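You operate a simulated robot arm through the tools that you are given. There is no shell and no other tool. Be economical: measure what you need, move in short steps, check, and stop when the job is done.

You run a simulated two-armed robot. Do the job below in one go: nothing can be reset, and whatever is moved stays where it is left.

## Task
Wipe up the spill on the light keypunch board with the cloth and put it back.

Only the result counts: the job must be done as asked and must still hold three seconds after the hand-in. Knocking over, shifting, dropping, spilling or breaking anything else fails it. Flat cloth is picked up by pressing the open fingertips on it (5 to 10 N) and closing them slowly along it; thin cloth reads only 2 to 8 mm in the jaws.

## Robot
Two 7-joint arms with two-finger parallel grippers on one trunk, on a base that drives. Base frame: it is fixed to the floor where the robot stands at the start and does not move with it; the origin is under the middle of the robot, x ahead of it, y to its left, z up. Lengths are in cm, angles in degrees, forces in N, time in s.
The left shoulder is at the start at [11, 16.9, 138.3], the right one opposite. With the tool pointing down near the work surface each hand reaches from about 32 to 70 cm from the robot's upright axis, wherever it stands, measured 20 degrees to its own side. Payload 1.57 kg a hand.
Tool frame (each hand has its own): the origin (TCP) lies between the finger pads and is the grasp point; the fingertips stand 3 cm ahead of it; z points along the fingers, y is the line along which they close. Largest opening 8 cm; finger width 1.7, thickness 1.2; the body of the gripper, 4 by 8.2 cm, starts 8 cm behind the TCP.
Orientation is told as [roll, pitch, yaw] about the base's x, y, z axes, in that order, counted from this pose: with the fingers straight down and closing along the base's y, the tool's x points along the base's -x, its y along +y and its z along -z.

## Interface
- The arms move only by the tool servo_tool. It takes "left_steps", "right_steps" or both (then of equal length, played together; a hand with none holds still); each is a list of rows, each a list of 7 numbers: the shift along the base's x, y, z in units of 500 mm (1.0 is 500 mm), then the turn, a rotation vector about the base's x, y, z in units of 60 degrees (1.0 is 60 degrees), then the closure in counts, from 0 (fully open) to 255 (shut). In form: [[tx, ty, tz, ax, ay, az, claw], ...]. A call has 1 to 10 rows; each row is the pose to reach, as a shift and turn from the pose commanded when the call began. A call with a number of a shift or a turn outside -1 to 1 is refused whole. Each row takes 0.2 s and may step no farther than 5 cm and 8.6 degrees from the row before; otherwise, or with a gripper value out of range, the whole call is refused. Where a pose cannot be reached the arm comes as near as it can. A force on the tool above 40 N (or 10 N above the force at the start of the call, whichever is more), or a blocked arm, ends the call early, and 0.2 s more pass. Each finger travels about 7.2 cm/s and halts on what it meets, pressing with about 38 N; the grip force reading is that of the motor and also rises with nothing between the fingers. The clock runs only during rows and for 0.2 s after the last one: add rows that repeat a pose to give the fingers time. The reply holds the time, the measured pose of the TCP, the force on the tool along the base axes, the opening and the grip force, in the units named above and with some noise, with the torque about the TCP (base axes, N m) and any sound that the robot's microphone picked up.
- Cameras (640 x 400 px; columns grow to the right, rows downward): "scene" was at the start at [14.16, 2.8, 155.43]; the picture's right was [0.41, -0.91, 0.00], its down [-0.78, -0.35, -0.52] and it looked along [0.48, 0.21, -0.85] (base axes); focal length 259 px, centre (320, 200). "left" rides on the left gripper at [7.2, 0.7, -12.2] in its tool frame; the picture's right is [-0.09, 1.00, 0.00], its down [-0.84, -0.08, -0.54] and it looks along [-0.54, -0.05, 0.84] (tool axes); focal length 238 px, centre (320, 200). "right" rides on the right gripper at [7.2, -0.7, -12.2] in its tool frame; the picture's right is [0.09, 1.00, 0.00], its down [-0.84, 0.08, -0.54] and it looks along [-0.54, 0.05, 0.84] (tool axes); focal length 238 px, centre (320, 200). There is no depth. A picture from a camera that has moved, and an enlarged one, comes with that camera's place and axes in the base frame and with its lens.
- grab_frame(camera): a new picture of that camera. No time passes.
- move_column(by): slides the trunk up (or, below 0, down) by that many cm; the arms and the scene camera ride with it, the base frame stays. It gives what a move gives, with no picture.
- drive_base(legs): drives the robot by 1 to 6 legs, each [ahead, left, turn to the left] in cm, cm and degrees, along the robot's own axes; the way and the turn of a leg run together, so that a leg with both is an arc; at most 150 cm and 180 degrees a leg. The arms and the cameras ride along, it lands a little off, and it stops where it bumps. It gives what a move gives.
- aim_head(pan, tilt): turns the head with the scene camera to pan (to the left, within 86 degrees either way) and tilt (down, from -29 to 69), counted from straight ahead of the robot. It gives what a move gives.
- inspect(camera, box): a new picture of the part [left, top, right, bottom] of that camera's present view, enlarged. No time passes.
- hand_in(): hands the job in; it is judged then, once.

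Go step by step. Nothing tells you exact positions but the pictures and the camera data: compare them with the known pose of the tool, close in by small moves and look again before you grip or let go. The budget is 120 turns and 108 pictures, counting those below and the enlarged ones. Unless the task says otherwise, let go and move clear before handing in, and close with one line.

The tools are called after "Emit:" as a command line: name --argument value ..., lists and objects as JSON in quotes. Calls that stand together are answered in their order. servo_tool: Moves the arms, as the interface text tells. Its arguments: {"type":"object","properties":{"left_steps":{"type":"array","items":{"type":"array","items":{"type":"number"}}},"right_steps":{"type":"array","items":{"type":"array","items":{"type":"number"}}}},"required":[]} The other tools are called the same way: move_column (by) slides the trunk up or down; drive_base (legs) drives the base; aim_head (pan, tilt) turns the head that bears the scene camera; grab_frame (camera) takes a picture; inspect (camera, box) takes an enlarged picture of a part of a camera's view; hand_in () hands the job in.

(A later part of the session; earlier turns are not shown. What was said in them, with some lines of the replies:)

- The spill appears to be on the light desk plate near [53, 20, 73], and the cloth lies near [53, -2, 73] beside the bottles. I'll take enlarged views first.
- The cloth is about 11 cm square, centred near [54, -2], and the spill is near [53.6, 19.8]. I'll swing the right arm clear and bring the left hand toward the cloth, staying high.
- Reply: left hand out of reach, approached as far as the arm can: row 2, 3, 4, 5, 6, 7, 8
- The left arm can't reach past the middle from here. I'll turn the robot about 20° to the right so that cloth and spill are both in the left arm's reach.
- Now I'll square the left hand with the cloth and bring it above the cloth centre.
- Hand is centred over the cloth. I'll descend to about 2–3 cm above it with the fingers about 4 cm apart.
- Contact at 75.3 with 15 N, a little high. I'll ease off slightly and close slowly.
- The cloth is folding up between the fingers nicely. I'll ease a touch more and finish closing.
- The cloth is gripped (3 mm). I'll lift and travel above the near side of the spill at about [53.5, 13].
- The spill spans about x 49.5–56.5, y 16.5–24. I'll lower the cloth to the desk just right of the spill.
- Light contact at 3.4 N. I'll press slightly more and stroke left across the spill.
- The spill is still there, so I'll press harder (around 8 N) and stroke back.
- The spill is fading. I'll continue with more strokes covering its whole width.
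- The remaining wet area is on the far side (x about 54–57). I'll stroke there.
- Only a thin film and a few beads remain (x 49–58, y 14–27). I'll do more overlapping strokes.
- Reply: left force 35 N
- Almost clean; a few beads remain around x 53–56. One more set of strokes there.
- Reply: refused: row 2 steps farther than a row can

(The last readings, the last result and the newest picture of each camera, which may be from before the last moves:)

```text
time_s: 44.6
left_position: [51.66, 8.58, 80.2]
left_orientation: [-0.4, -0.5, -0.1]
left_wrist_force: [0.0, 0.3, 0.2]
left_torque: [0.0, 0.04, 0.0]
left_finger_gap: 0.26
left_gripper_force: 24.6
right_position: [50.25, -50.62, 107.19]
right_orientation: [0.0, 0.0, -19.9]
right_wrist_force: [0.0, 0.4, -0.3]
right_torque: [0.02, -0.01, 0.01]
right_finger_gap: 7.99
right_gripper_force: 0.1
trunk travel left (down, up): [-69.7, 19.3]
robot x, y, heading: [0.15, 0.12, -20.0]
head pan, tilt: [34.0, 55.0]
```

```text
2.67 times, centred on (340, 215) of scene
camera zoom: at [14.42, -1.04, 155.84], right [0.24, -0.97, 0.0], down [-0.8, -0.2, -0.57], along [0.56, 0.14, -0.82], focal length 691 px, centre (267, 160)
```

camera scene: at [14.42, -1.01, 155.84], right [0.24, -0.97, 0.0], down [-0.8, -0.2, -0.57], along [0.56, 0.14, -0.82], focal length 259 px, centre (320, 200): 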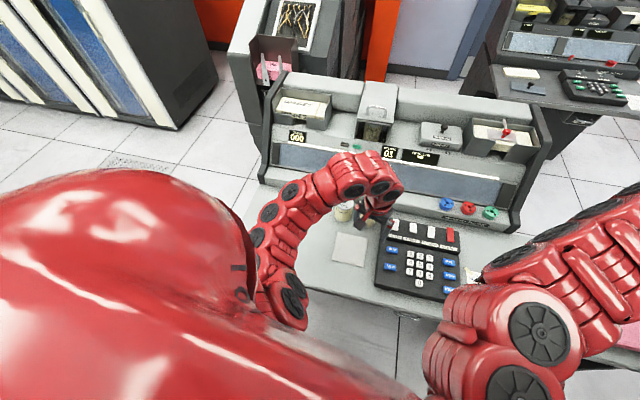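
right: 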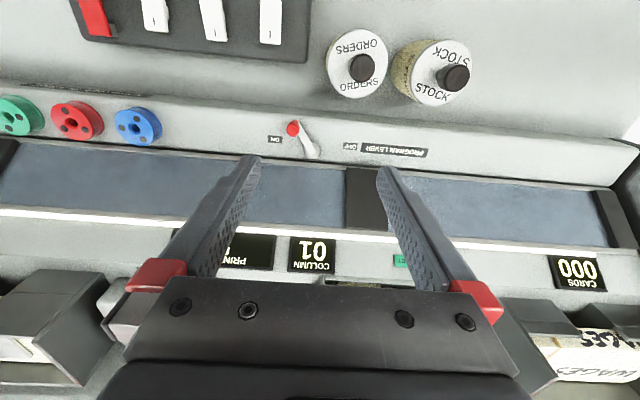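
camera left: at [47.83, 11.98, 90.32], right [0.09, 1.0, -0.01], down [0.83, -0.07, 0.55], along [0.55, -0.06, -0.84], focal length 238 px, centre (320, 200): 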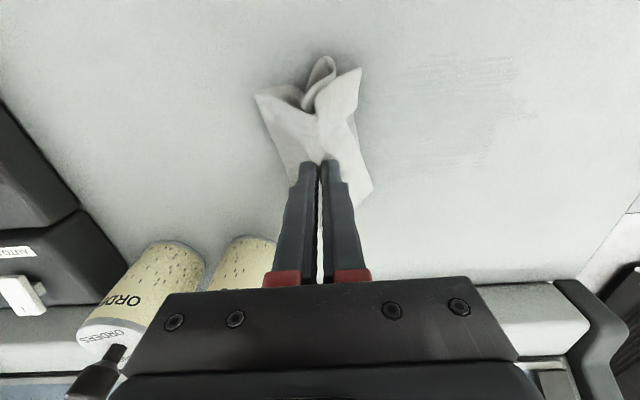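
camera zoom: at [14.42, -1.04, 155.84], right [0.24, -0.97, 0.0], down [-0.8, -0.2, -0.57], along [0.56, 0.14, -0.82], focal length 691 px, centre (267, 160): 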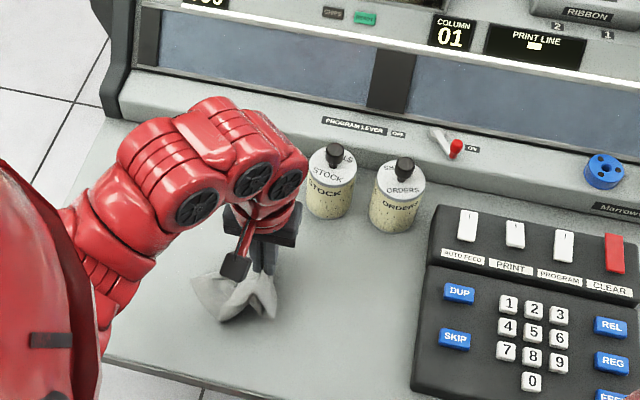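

Just a few tiny beads remain near [56, 22]; one final scrub there.

Emit:
servo_tool --left_steps '[[0.05, 0.07, -0.02, 0, 0, 0, 255], [0.09, 0.12, -0.06, 0, 0, 0, 255], [0.09, 0.13, -0.095, 0, 0, 0, 255], [0.09, 0.16, -0.1, 0, 0, 0, 255], [0.09, 0.2, -0.1, 0, 0, 0, 255], [0.09, 0.24, -0.1, 0, 0, 0, 255], [0.09, 0.28, -0.1, 0, 0, 0, 255], [0.09, 0.33, -0.1, 0, 0, 0, 255], [0.11, 0.33, -0.1, 0, 0, 0, 255], [0.11, 0.28, -0.1, 0, 0, 0, 255]]'

Emit:
servo_tool --left_steps '[[0, -0.04, 0, 0, 0, 0, 255], [0, -0.08, 0, 0, 0, 0, 255], [0, -0.12, 0, 0, 0, 0, 255], [-0.03, -0.12, 0, 0, 0, 0, 255], [-0.03, -0.08, 0, 0, 0, 0, 255], [-0.03, -0.04, 0, 0, 0, 0, 255], [-0.03, 0, 0, 0, 0, 0, 255], [-0.01, 0.0, 0, 0, 0, 0, 255], [-0.01, -0.05, 0, 0, 0, 0, 255], [-0.01, -0.1, 0, 0, 0, 0, 255]]'

Emit:
servo_tool --left_steps '[[0, 0, 0.06, 0, 0, 0, 255], [0, -0.05, 0.12, 0, 0, 0, 255], [-0.02, -0.13, 0.14, 0, 0, 0, 255], [-0.02, -0.2, 0.14, 0, 0, 0, 255], [-0.02, -0.2, 0.14, 0, 0, 0, 255]]'

Emit:
inspect --camera "left" --box '[300, 20, 640, 240]'

Emit:
grab_frame --camera "left"

```text
time_s: 46.8
left_position: [57.05, 22.63, 75.27]
left_orientation: [-0.4, -0.9, 0.2]
left_wrist_force: [0.5, 6.6, 20.5]
left_torque: [0.07, -0.04, 0.02]
left_finger_gap: 0.29
left_gripper_force: 24.1
right_position: [50.17, -50.62, 107.19]
right_orientation: [0.0, -0.1, -20.1]
right_wrist_force: [-0.1, 0.6, 0.2]
right_torque: [-0.02, 0.03, 0.0]
right_finger_gap: 8.02
right_gripper_force: 0.1
trunk travel left (down, up): [-69.7, 19.3]
robot x, y, heading: [0.02, 0.32, -20.3]
head pan, tilt: [34.0, 55.0]
```

```text
time_s: 49.0
left_position: [56.42, 17.6, 75.3]
left_orientation: [-0.3, -0.8, 0.1]
left_wrist_force: [-0.5, 8.2, 26.0]
left_torque: [0.04, 0.06, -0.01]
left_finger_gap: 0.28
left_gripper_force: 24.0
right_position: [50.05, -50.63, 107.27]
right_orientation: [0.0, -0.1, -20.0]
right_wrist_force: [-0.4, 0.3, 0.2]
right_torque: [0.05, 0.01, 0.01]
right_finger_gap: 7.99
right_gripper_force: 0.0
trunk travel left (down, up): [-69.7, 19.3]
robot x, y, heading: [0.04, -0.37, -20.0]
head pan, tilt: [34.0, 55.0]
```

```text
time_s: 50.2
left_position: [55.53, 7.73, 82.11]
left_orientation: [-0.4, -0.5, -0.1]
left_wrist_force: [-0.7, 0.0, -0.9]
left_torque: [0.05, -0.01, 0.01]
left_finger_gap: 0.29
left_gripper_force: 24.2
right_position: [50.23, -50.58, 107.26]
right_orientation: [-0.2, -0.1, -20.0]
right_wrist_force: [0.0, 0.3, -0.5]
right_torque: [-0.01, -0.01, 0.0]
right_finger_gap: 8.01
right_gripper_force: 0.3
trunk travel left (down, up): [-69.7, 19.3]
robot x, y, heading: [0.22, 0.1, -20.2]
head pan, tilt: [34.0, 55.0]
```

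```text
1.82 times, centred on (470, 130) of left
camera zoom: at [48.18, 8.53, 94.2], right [0.09, 1.0, -0.01], down [0.83, -0.07, 0.55], along [0.55, -0.06, -0.84], focal length 433 px, centre (47, 327)
```

zoom: 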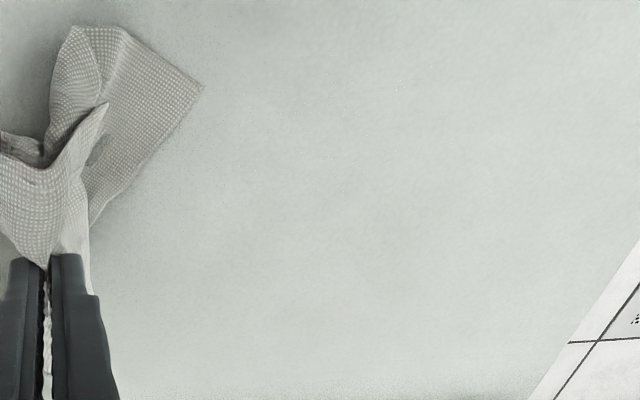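

```text
80 pictures are left
camera left: at [48.18, 8.53, 94.2], right [0.09, 1.0, -0.01], down [0.83, -0.07, 0.55], along [0.55, -0.06, -0.84], focal length 238 px, centre (320, 200)
```

left: 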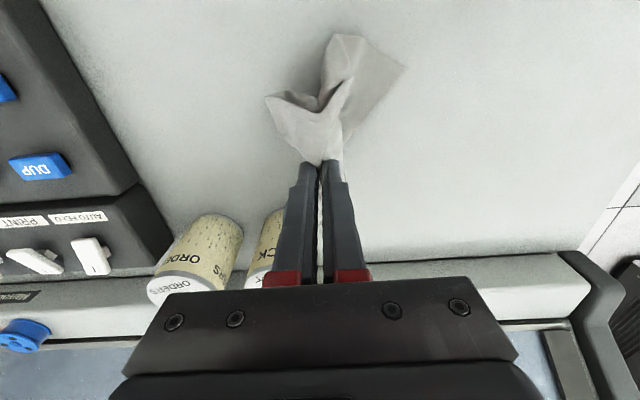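

Emit:
inspect --camera "left" --box '[420, 20, 580, 120]'

Emit:
inspect --camera "scene" --box '[250, 190, 350, 260]'

```text
4.00 times, centred on (500, 70) of left
camera zoom: at [48.18, 8.53, 94.2], right [0.09, 1.0, -0.01], down [0.83, -0.07, 0.55], along [0.55, -0.06, -0.84], focal length 953 px, centre (-400, 720)
```

zoom: 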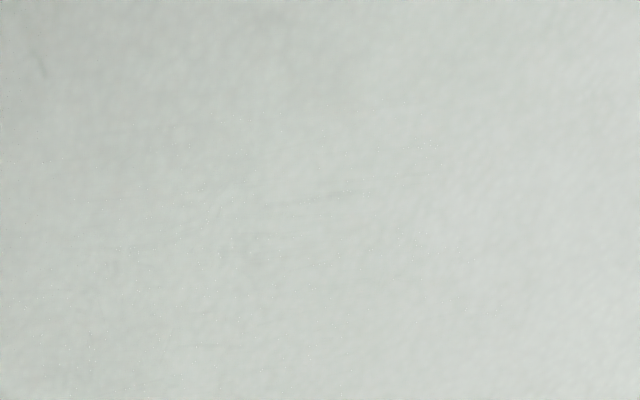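

```text
5.71 times, centred on (300, 225) of scene
camera zoom: at [14.41, -0.94, 155.85], right [0.24, -0.97, 0.0], down [-0.8, -0.2, -0.57], along [0.56, 0.14, -0.82], focal length 1482 px, centre (434, 57)
```

zoom: 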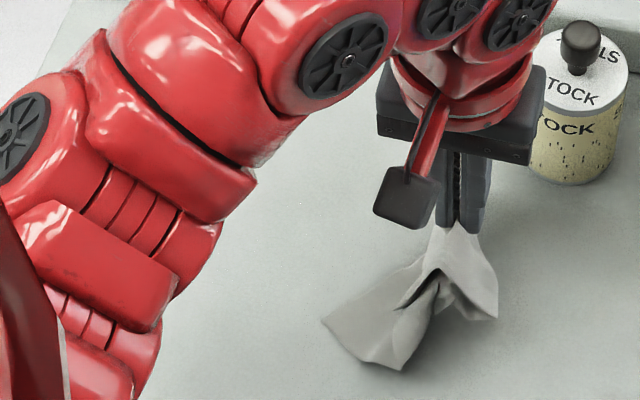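

Practically clean, with a faint haze near x 50–53; one last pass over that band for certainty.

Emit:
servo_tool --left_steps '[[-0.06, 0.05, -0.03, 0, 0, 0, 255], [-0.12, 0.09, -0.08, 0, 0, 0, 255], [-0.12, 0.11, -0.13, 0, 0, 0, 255], [-0.12, 0.13, -0.139, 0, 0, 0, 255], [-0.12, 0.18, -0.139, 0, 0, 0, 255], [-0.12, 0.24, -0.139, 0, 0, 0, 255], [-0.12, 0.3, -0.139, 0, 0, 0, 255], [-0.12, 0.36, -0.139, 0, 0, 0, 255], [-0.12, 0.4, -0.139, 0, 0, 0, 255], [-0.095, 0.4, -0.139, 0, 0, 0, 255]]'

Emit:
servo_tool --left_steps '[[0, -0.06, 0, 0, 0, 0, 255], [0, -0.12, 0, 0, 0, 0, 255], [0, -0.18, 0, 0, 0, 0, 255], [0, -0.24, 0, 0, 0, 0, 255], [0.025, -0.24, 0, 0, 0, 0, 255], [0.025, -0.18, 0, 0, 0, 0, 255], [0.025, -0.12, 0, 0, 0, 0, 255], [0.025, -0.06, 0, 0, 0, 0, 255], [0.025, 0, 0, 0, 0, 0, 255], [0.05, 0, 0, 0, 0, 0, 255]]'

Emit:
servo_tool --left_steps '[[0, -0.06, 0, 0, 0, 0, 255], [0, -0.12, 0, 0, 0, 0, 255], [0, -0.18, 0, 0, 0, 0, 255], [0, -0.24, 0, 0, 0, 0, 255], [0, -0.28, 0.07, 0, 0, 0, 255], [0, -0.34, 0.14, 0, 0, 0, 255], [0, -0.4, 0.14, 0, 0, 0, 255], [0, -0.48, 0.14, 0, 0, 0, 255], [0, -0.48, 0.14, 0, 0, 0, 255]]'

Emit:
grab_frame --camera "left"

Emit:
inspect --camera "left" --box '[400, 20, 640, 170]'

Emit:
inspect --camera "scene" --box '[220, 140, 460, 290]'

```text
time_s: 52.4
left_position: [50.6, 27.74, 75.35]
left_orientation: [-0.5, -0.5, 0.0]
left_wrist_force: [-3.9, -0.3, 12.7]
left_torque: [-0.04, 0.1, -0.03]
left_finger_gap: 0.3
left_gripper_force: 24.2
right_position: [50.31, -50.61, 107.14]
right_orientation: [0.0, -0.1, -19.9]
right_wrist_force: [0.0, 1.0, 0.9]
right_torque: [-0.03, 0.01, 0.0]
right_finger_gap: 7.99
right_gripper_force: 0.1
trunk travel left (down, up): [-69.7, 19.3]
robot x, y, heading: [-0.05, -0.18, -19.8]
head pan, tilt: [34.0, 55.0]
```

```text
time_s: 54.6
left_position: [53.3, 27.61, 75.41]
left_orientation: [-0.4, -0.6, 0.0]
left_wrist_force: [-3.7, 0.1, 12.0]
left_torque: [0.01, 0.16, -0.04]
left_finger_gap: 0.32
left_gripper_force: 24.4
right_position: [50.21, -50.57, 107.21]
right_orientation: [0.0, -0.1, -20.0]
right_wrist_force: [0.0, -0.6, -0.1]
right_torque: [0.0, -0.01, 0.01]
right_finger_gap: 8.01
right_gripper_force: 0.0
trunk travel left (down, up): [-69.7, 19.3]
robot x, y, heading: [0.11, -0.14, -20.2]
head pan, tilt: [34.0, 55.0]
```

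```text
time_s: 56.6
left_position: [53.36, 3.7, 82.15]
left_orientation: [-0.5, -0.5, -0.1]
left_wrist_force: [-0.7, 0.3, -0.3]
left_torque: [0.02, 0.0, -0.02]
left_finger_gap: 0.28
left_gripper_force: 24.0
right_position: [50.3, -50.54, 107.17]
right_orientation: [-0.1, -0.1, -20.1]
right_wrist_force: [-0.9, 0.2, 0.4]
right_torque: [-0.07, 0.02, 0.01]
right_finger_gap: 8.0
right_gripper_force: 0.1
trunk travel left (down, up): [-69.7, 19.3]
robot x, y, heading: [-0.11, 0.27, -19.9]
head pan, tilt: [34.0, 55.0]
```

```text
77 pictures are left
camera left: at [46.0, 4.54, 94.18], right [0.09, 1.0, -0.01], down [0.83, -0.07, 0.55], along [0.55, -0.06, -0.83], focal length 238 px, centre (320, 200)
```

left: 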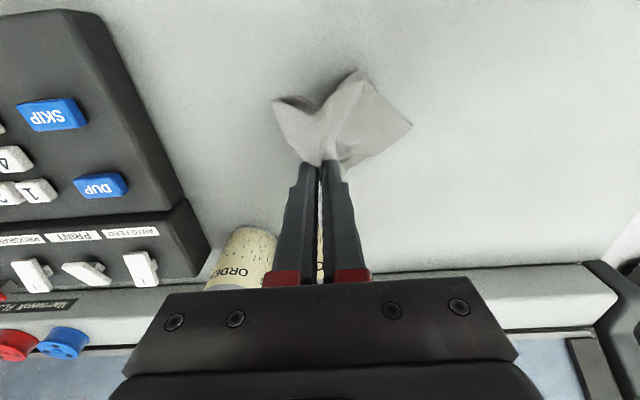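

```text
2.67 times, centred on (520, 95) of left
camera zoom: at [46.0, 4.54, 94.18], right [0.09, 1.0, -0.01], down [0.83, -0.07, 0.55], along [0.55, -0.06, -0.83], focal length 636 px, centre (-213, 480)
```

zoom: 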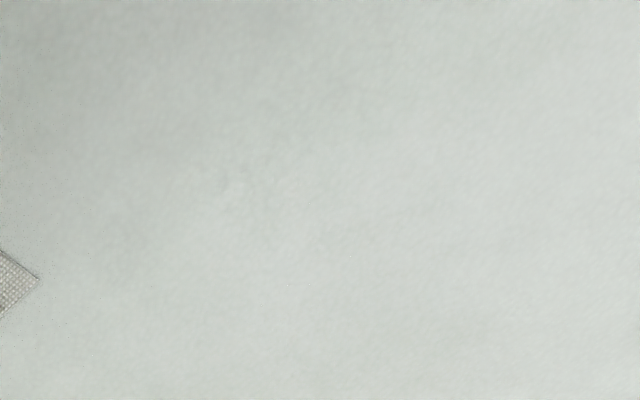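

```text
2.67 times, centred on (340, 215) of scene
camera zoom: at [14.43, -0.93, 155.84], right [0.24, -0.97, 0.0], down [-0.8, -0.2, -0.57], along [0.56, 0.14, -0.82], focal length 691 px, centre (267, 160)
```

zoom: 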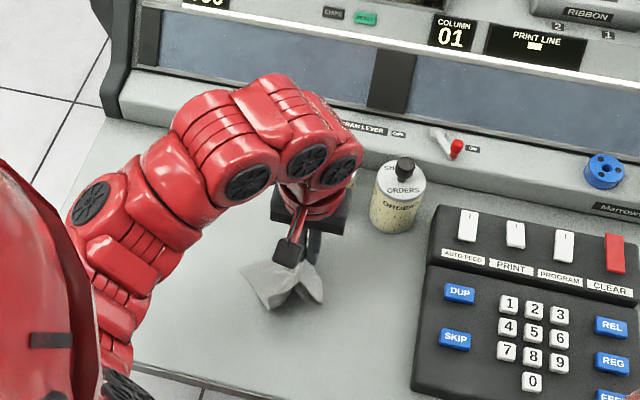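

The board is clean. I'll lay the cloth back at [53.8, -2.3], touching down slightly left and dragging right a little so it spreads.

Emit:
servo_tool --left_steps '[[0.01, 0, -0.05, 0, 0, 0, 255], [0.01, 0.0, -0.1, 0, 0, 0, 255], [0.01, 0.0, -0.13, 0, 0, 0, 255], [0.01, -0.03, -0.134, 0, 0, 0, 255], [0.01, -0.06, -0.134, 0, 0, 0, 255], [0.01, -0.09, -0.134, 0, 0, 0, 255], [0.01, -0.12, -0.134, 0, 0, 0, 255]]'

Emit:
grab_frame --camera "left"

Emit:
inspect --camera "scene" --box '[280, 170, 400, 260]'

```text
time_s: 58.2
left_position: [53.94, -2.45, 75.64]
left_orientation: [-0.4, -0.5, 0.0]
left_wrist_force: [-0.7, 0.8, 3.1]
left_torque: [0.03, 0.0, 0.0]
left_finger_gap: 0.29
left_gripper_force: 24.0
right_position: [50.25, -50.67, 107.19]
right_orientation: [0.0, -0.1, -20.0]
right_wrist_force: [-0.1, -0.2, -0.8]
right_torque: [0.0, -0.02, -0.02]
right_finger_gap: 8.0
right_gripper_force: 0.1
trunk travel left (down, up): [-69.7, 19.3]
robot x, y, heading: [0.07, -0.07, -20.0]
head pan, tilt: [34.0, 55.0]
```

```text
74 pictures are left
camera left: at [46.51, -1.66, 87.6], right [0.09, 1.0, -0.01], down [0.83, -0.07, 0.55], along [0.55, -0.06, -0.83], focal length 238 px, centre (320, 200)
```

left: 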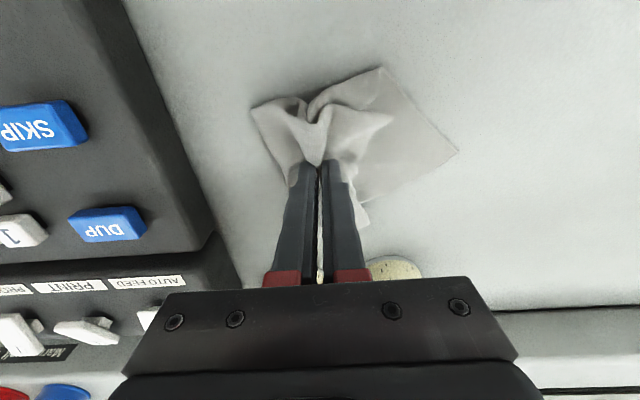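

```text
4.44 times, centred on (340, 215) of scene
camera zoom: at [14.4, -1.04, 155.85], right [0.24, -0.97, 0.0], down [-0.8, -0.2, -0.57], along [0.56, 0.14, -0.82], focal length 1152 px, centre (231, 133)
```

zoom: 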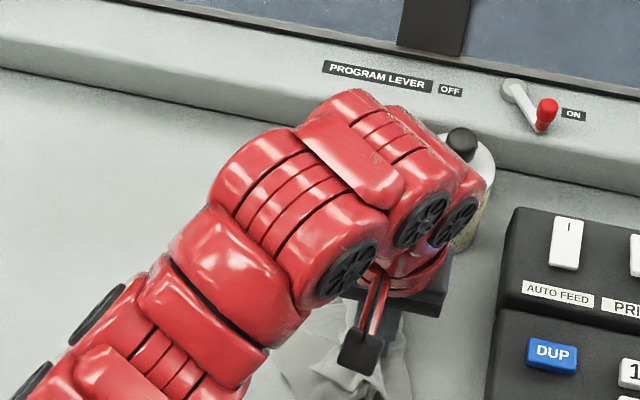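

The cloth sits a bit left-heavy. I'll drag it 1.5 cm more to the right, open slowly on the desk, then lift clear.

Emit:
servo_tool --left_steps '[[0, -0.02, 0, 0, 0, 0, 255], [0, -0.03, 0, 0, 0, 0, 255], [0, -0.03, -0.002, 0, 0, 0, 240], [0, -0.03, -0.002, 0, 0, 0, 225], [0, -0.03, -0.002, 0, 0, 0, 205], [0, -0.03, -0.002, 0, 0, 0, 185], [0, -0.03, -0.002, 0, 0, 0, 165], [0, -0.03, -0.002, 0, 0, 0, 145]]'

Emit:
servo_tool --left_steps '[[0, 0, 0.02, 0, 0, 0, 145], [0, 0, 0.06, 0, 0, 0, 145], [0, 0, 0.12, 0, 0, 0, 145], [0, 0, 0.18, 0, 0, 0, 145]]'

Emit:
grab_frame --camera "left"

Emit:
inspect --camera "scene" --box '[240, 140, 480, 290]'

```text
time_s: 60.0
left_position: [53.8, -3.88, 75.39]
left_orientation: [-0.4, -0.4, 0.0]
left_wrist_force: [0.4, 0.5, 1.9]
left_torque: [-0.01, 0.0, 0.03]
left_finger_gap: 3.35
left_gripper_force: 0.2
right_position: [49.99, -50.67, 107.18]
right_orientation: [0.0, -0.1, -20.0]
right_wrist_force: [-0.2, 0.7, 0.9]
right_torque: [0.03, 0.01, 0.04]
right_finger_gap: 8.01
right_gripper_force: 0.1
trunk travel left (down, up): [-69.7, 19.3]
robot x, y, heading: [0.17, -0.01, -19.8]
head pan, tilt: [34.0, 55.0]
```

```text
time_s: 61.0
left_position: [53.75, -3.88, 84.35]
left_orientation: [-0.4, -0.7, 0.0]
left_wrist_force: [0.8, -0.1, 0.2]
left_torque: [-0.01, 0.0, 0.02]
left_finger_gap: 3.45
left_gripper_force: 0.1
right_position: [50.26, -50.68, 107.24]
right_orientation: [0.0, -0.1, -20.1]
right_wrist_force: [0.0, 0.2, -0.2]
right_torque: [0.0, 0.0, 0.0]
right_finger_gap: 8.0
right_gripper_force: 0.1
trunk travel left (down, up): [-69.7, 19.3]
robot x, y, heading: [-0.06, 0.18, -19.9]
head pan, tilt: [34.0, 55.0]
```

```text
72 pictures are left
camera left: at [46.35, -3.07, 96.44], right [0.09, 1.0, -0.01], down [0.83, -0.07, 0.55], along [0.55, -0.06, -0.83], focal length 238 px, centre (320, 200)
```

left: 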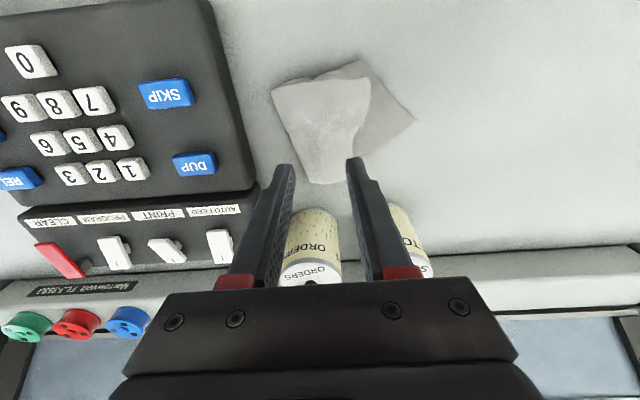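

```text
2.67 times, centred on (360, 215) of scene
camera zoom: at [14.4, -1.0, 155.85], right [0.24, -0.97, 0.0], down [-0.8, -0.2, -0.57], along [0.56, 0.14, -0.82], focal length 691 px, centre (213, 160)
```

zoom: 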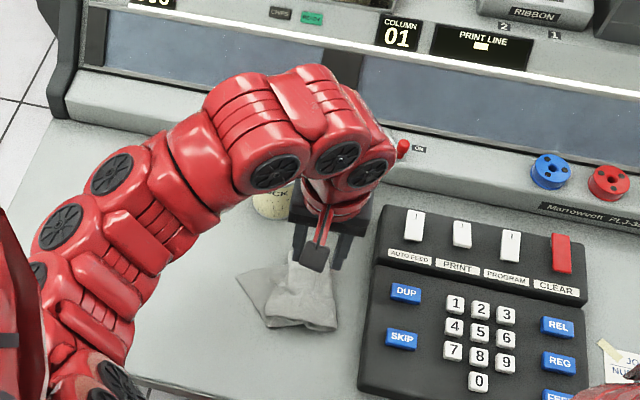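

The cloth is released and its centre is back at about [53.5, -2.5], matching its original place. I'll move the hand clear and check everything.

Emit:
servo_tool --left_steps '[[0, 0.02, 0.06, 0, 0, 0, 145], [0, 0.1, 0.08, 0, 0, 0, 145], [0, 0.19, 0.08, 0, 0, 0, 100], [0, 0.28, 0.08, 0, 0, 0, 50], [0, 0.37, 0.08, 0, 0, 0, 0], [0, 0.46, 0.08, 0, 0, 0, 0], [0, 0.55, 0.08, 0, 0, 0, 0], [0, 0.64, 0.08, 0, 0, 0, 0], [0, 0.72, 0.08, 0, 0, 0, 0], [0, 0.8, 0.08, 0, 0, 0, 0]]'

Emit:
inspect --camera "scene" --box '[220, 140, 460, 290]'

Emit:
grab_frame --camera "left"

```text
time_s: 63.2
left_position: [53.72, 36.07, 88.47]
left_orientation: [-0.5, -0.6, 0.0]
left_wrist_force: [0.6, 0.4, -0.1]
left_torque: [-0.04, -0.01, 0.02]
left_finger_gap: 7.98
left_gripper_force: 0.0
right_position: [50.23, -50.63, 107.33]
right_orientation: [-0.1, 0.0, -20.0]
right_wrist_force: [0.0, 0.8, 0.3]
right_torque: [-0.03, 0.0, 0.0]
right_finger_gap: 7.99
right_gripper_force: 0.1
trunk travel left (down, up): [-69.7, 19.3]
robot x, y, heading: [0.34, 0.02, -19.9]
head pan, tilt: [34.0, 55.0]
```

```text
2.67 times, centred on (340, 215) of scene
camera zoom: at [14.43, -0.92, 155.84], right [0.24, -0.97, 0.0], down [-0.8, -0.2, -0.57], along [0.56, 0.14, -0.82], focal length 691 px, centre (267, 160)
```

zoom: 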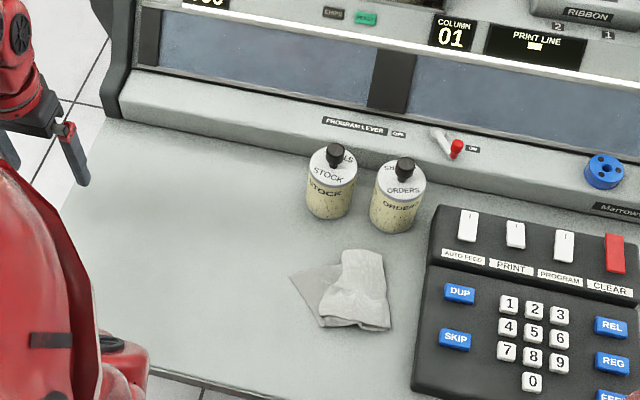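

```text
69 pictures are left
camera left: at [46.31, 36.89, 100.64], right [0.09, 1.0, -0.01], down [0.83, -0.07, 0.55], along [0.55, -0.06, -0.83], focal length 238 px, centre (320, 200)
```

left: 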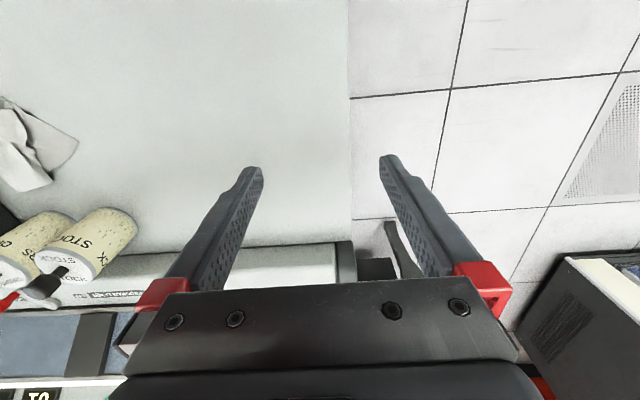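

The board is clean, the bottles and keypad haven't moved, and the cloth lies back where it started with the hand clear. I'm handing in.

Emit:
hand_in

```text
The job is handed in.
```

I wiped up the spill on the light keypunch board and put the cloth back where it started; it lies partly folded over rather than flat, and nothing else was moved.
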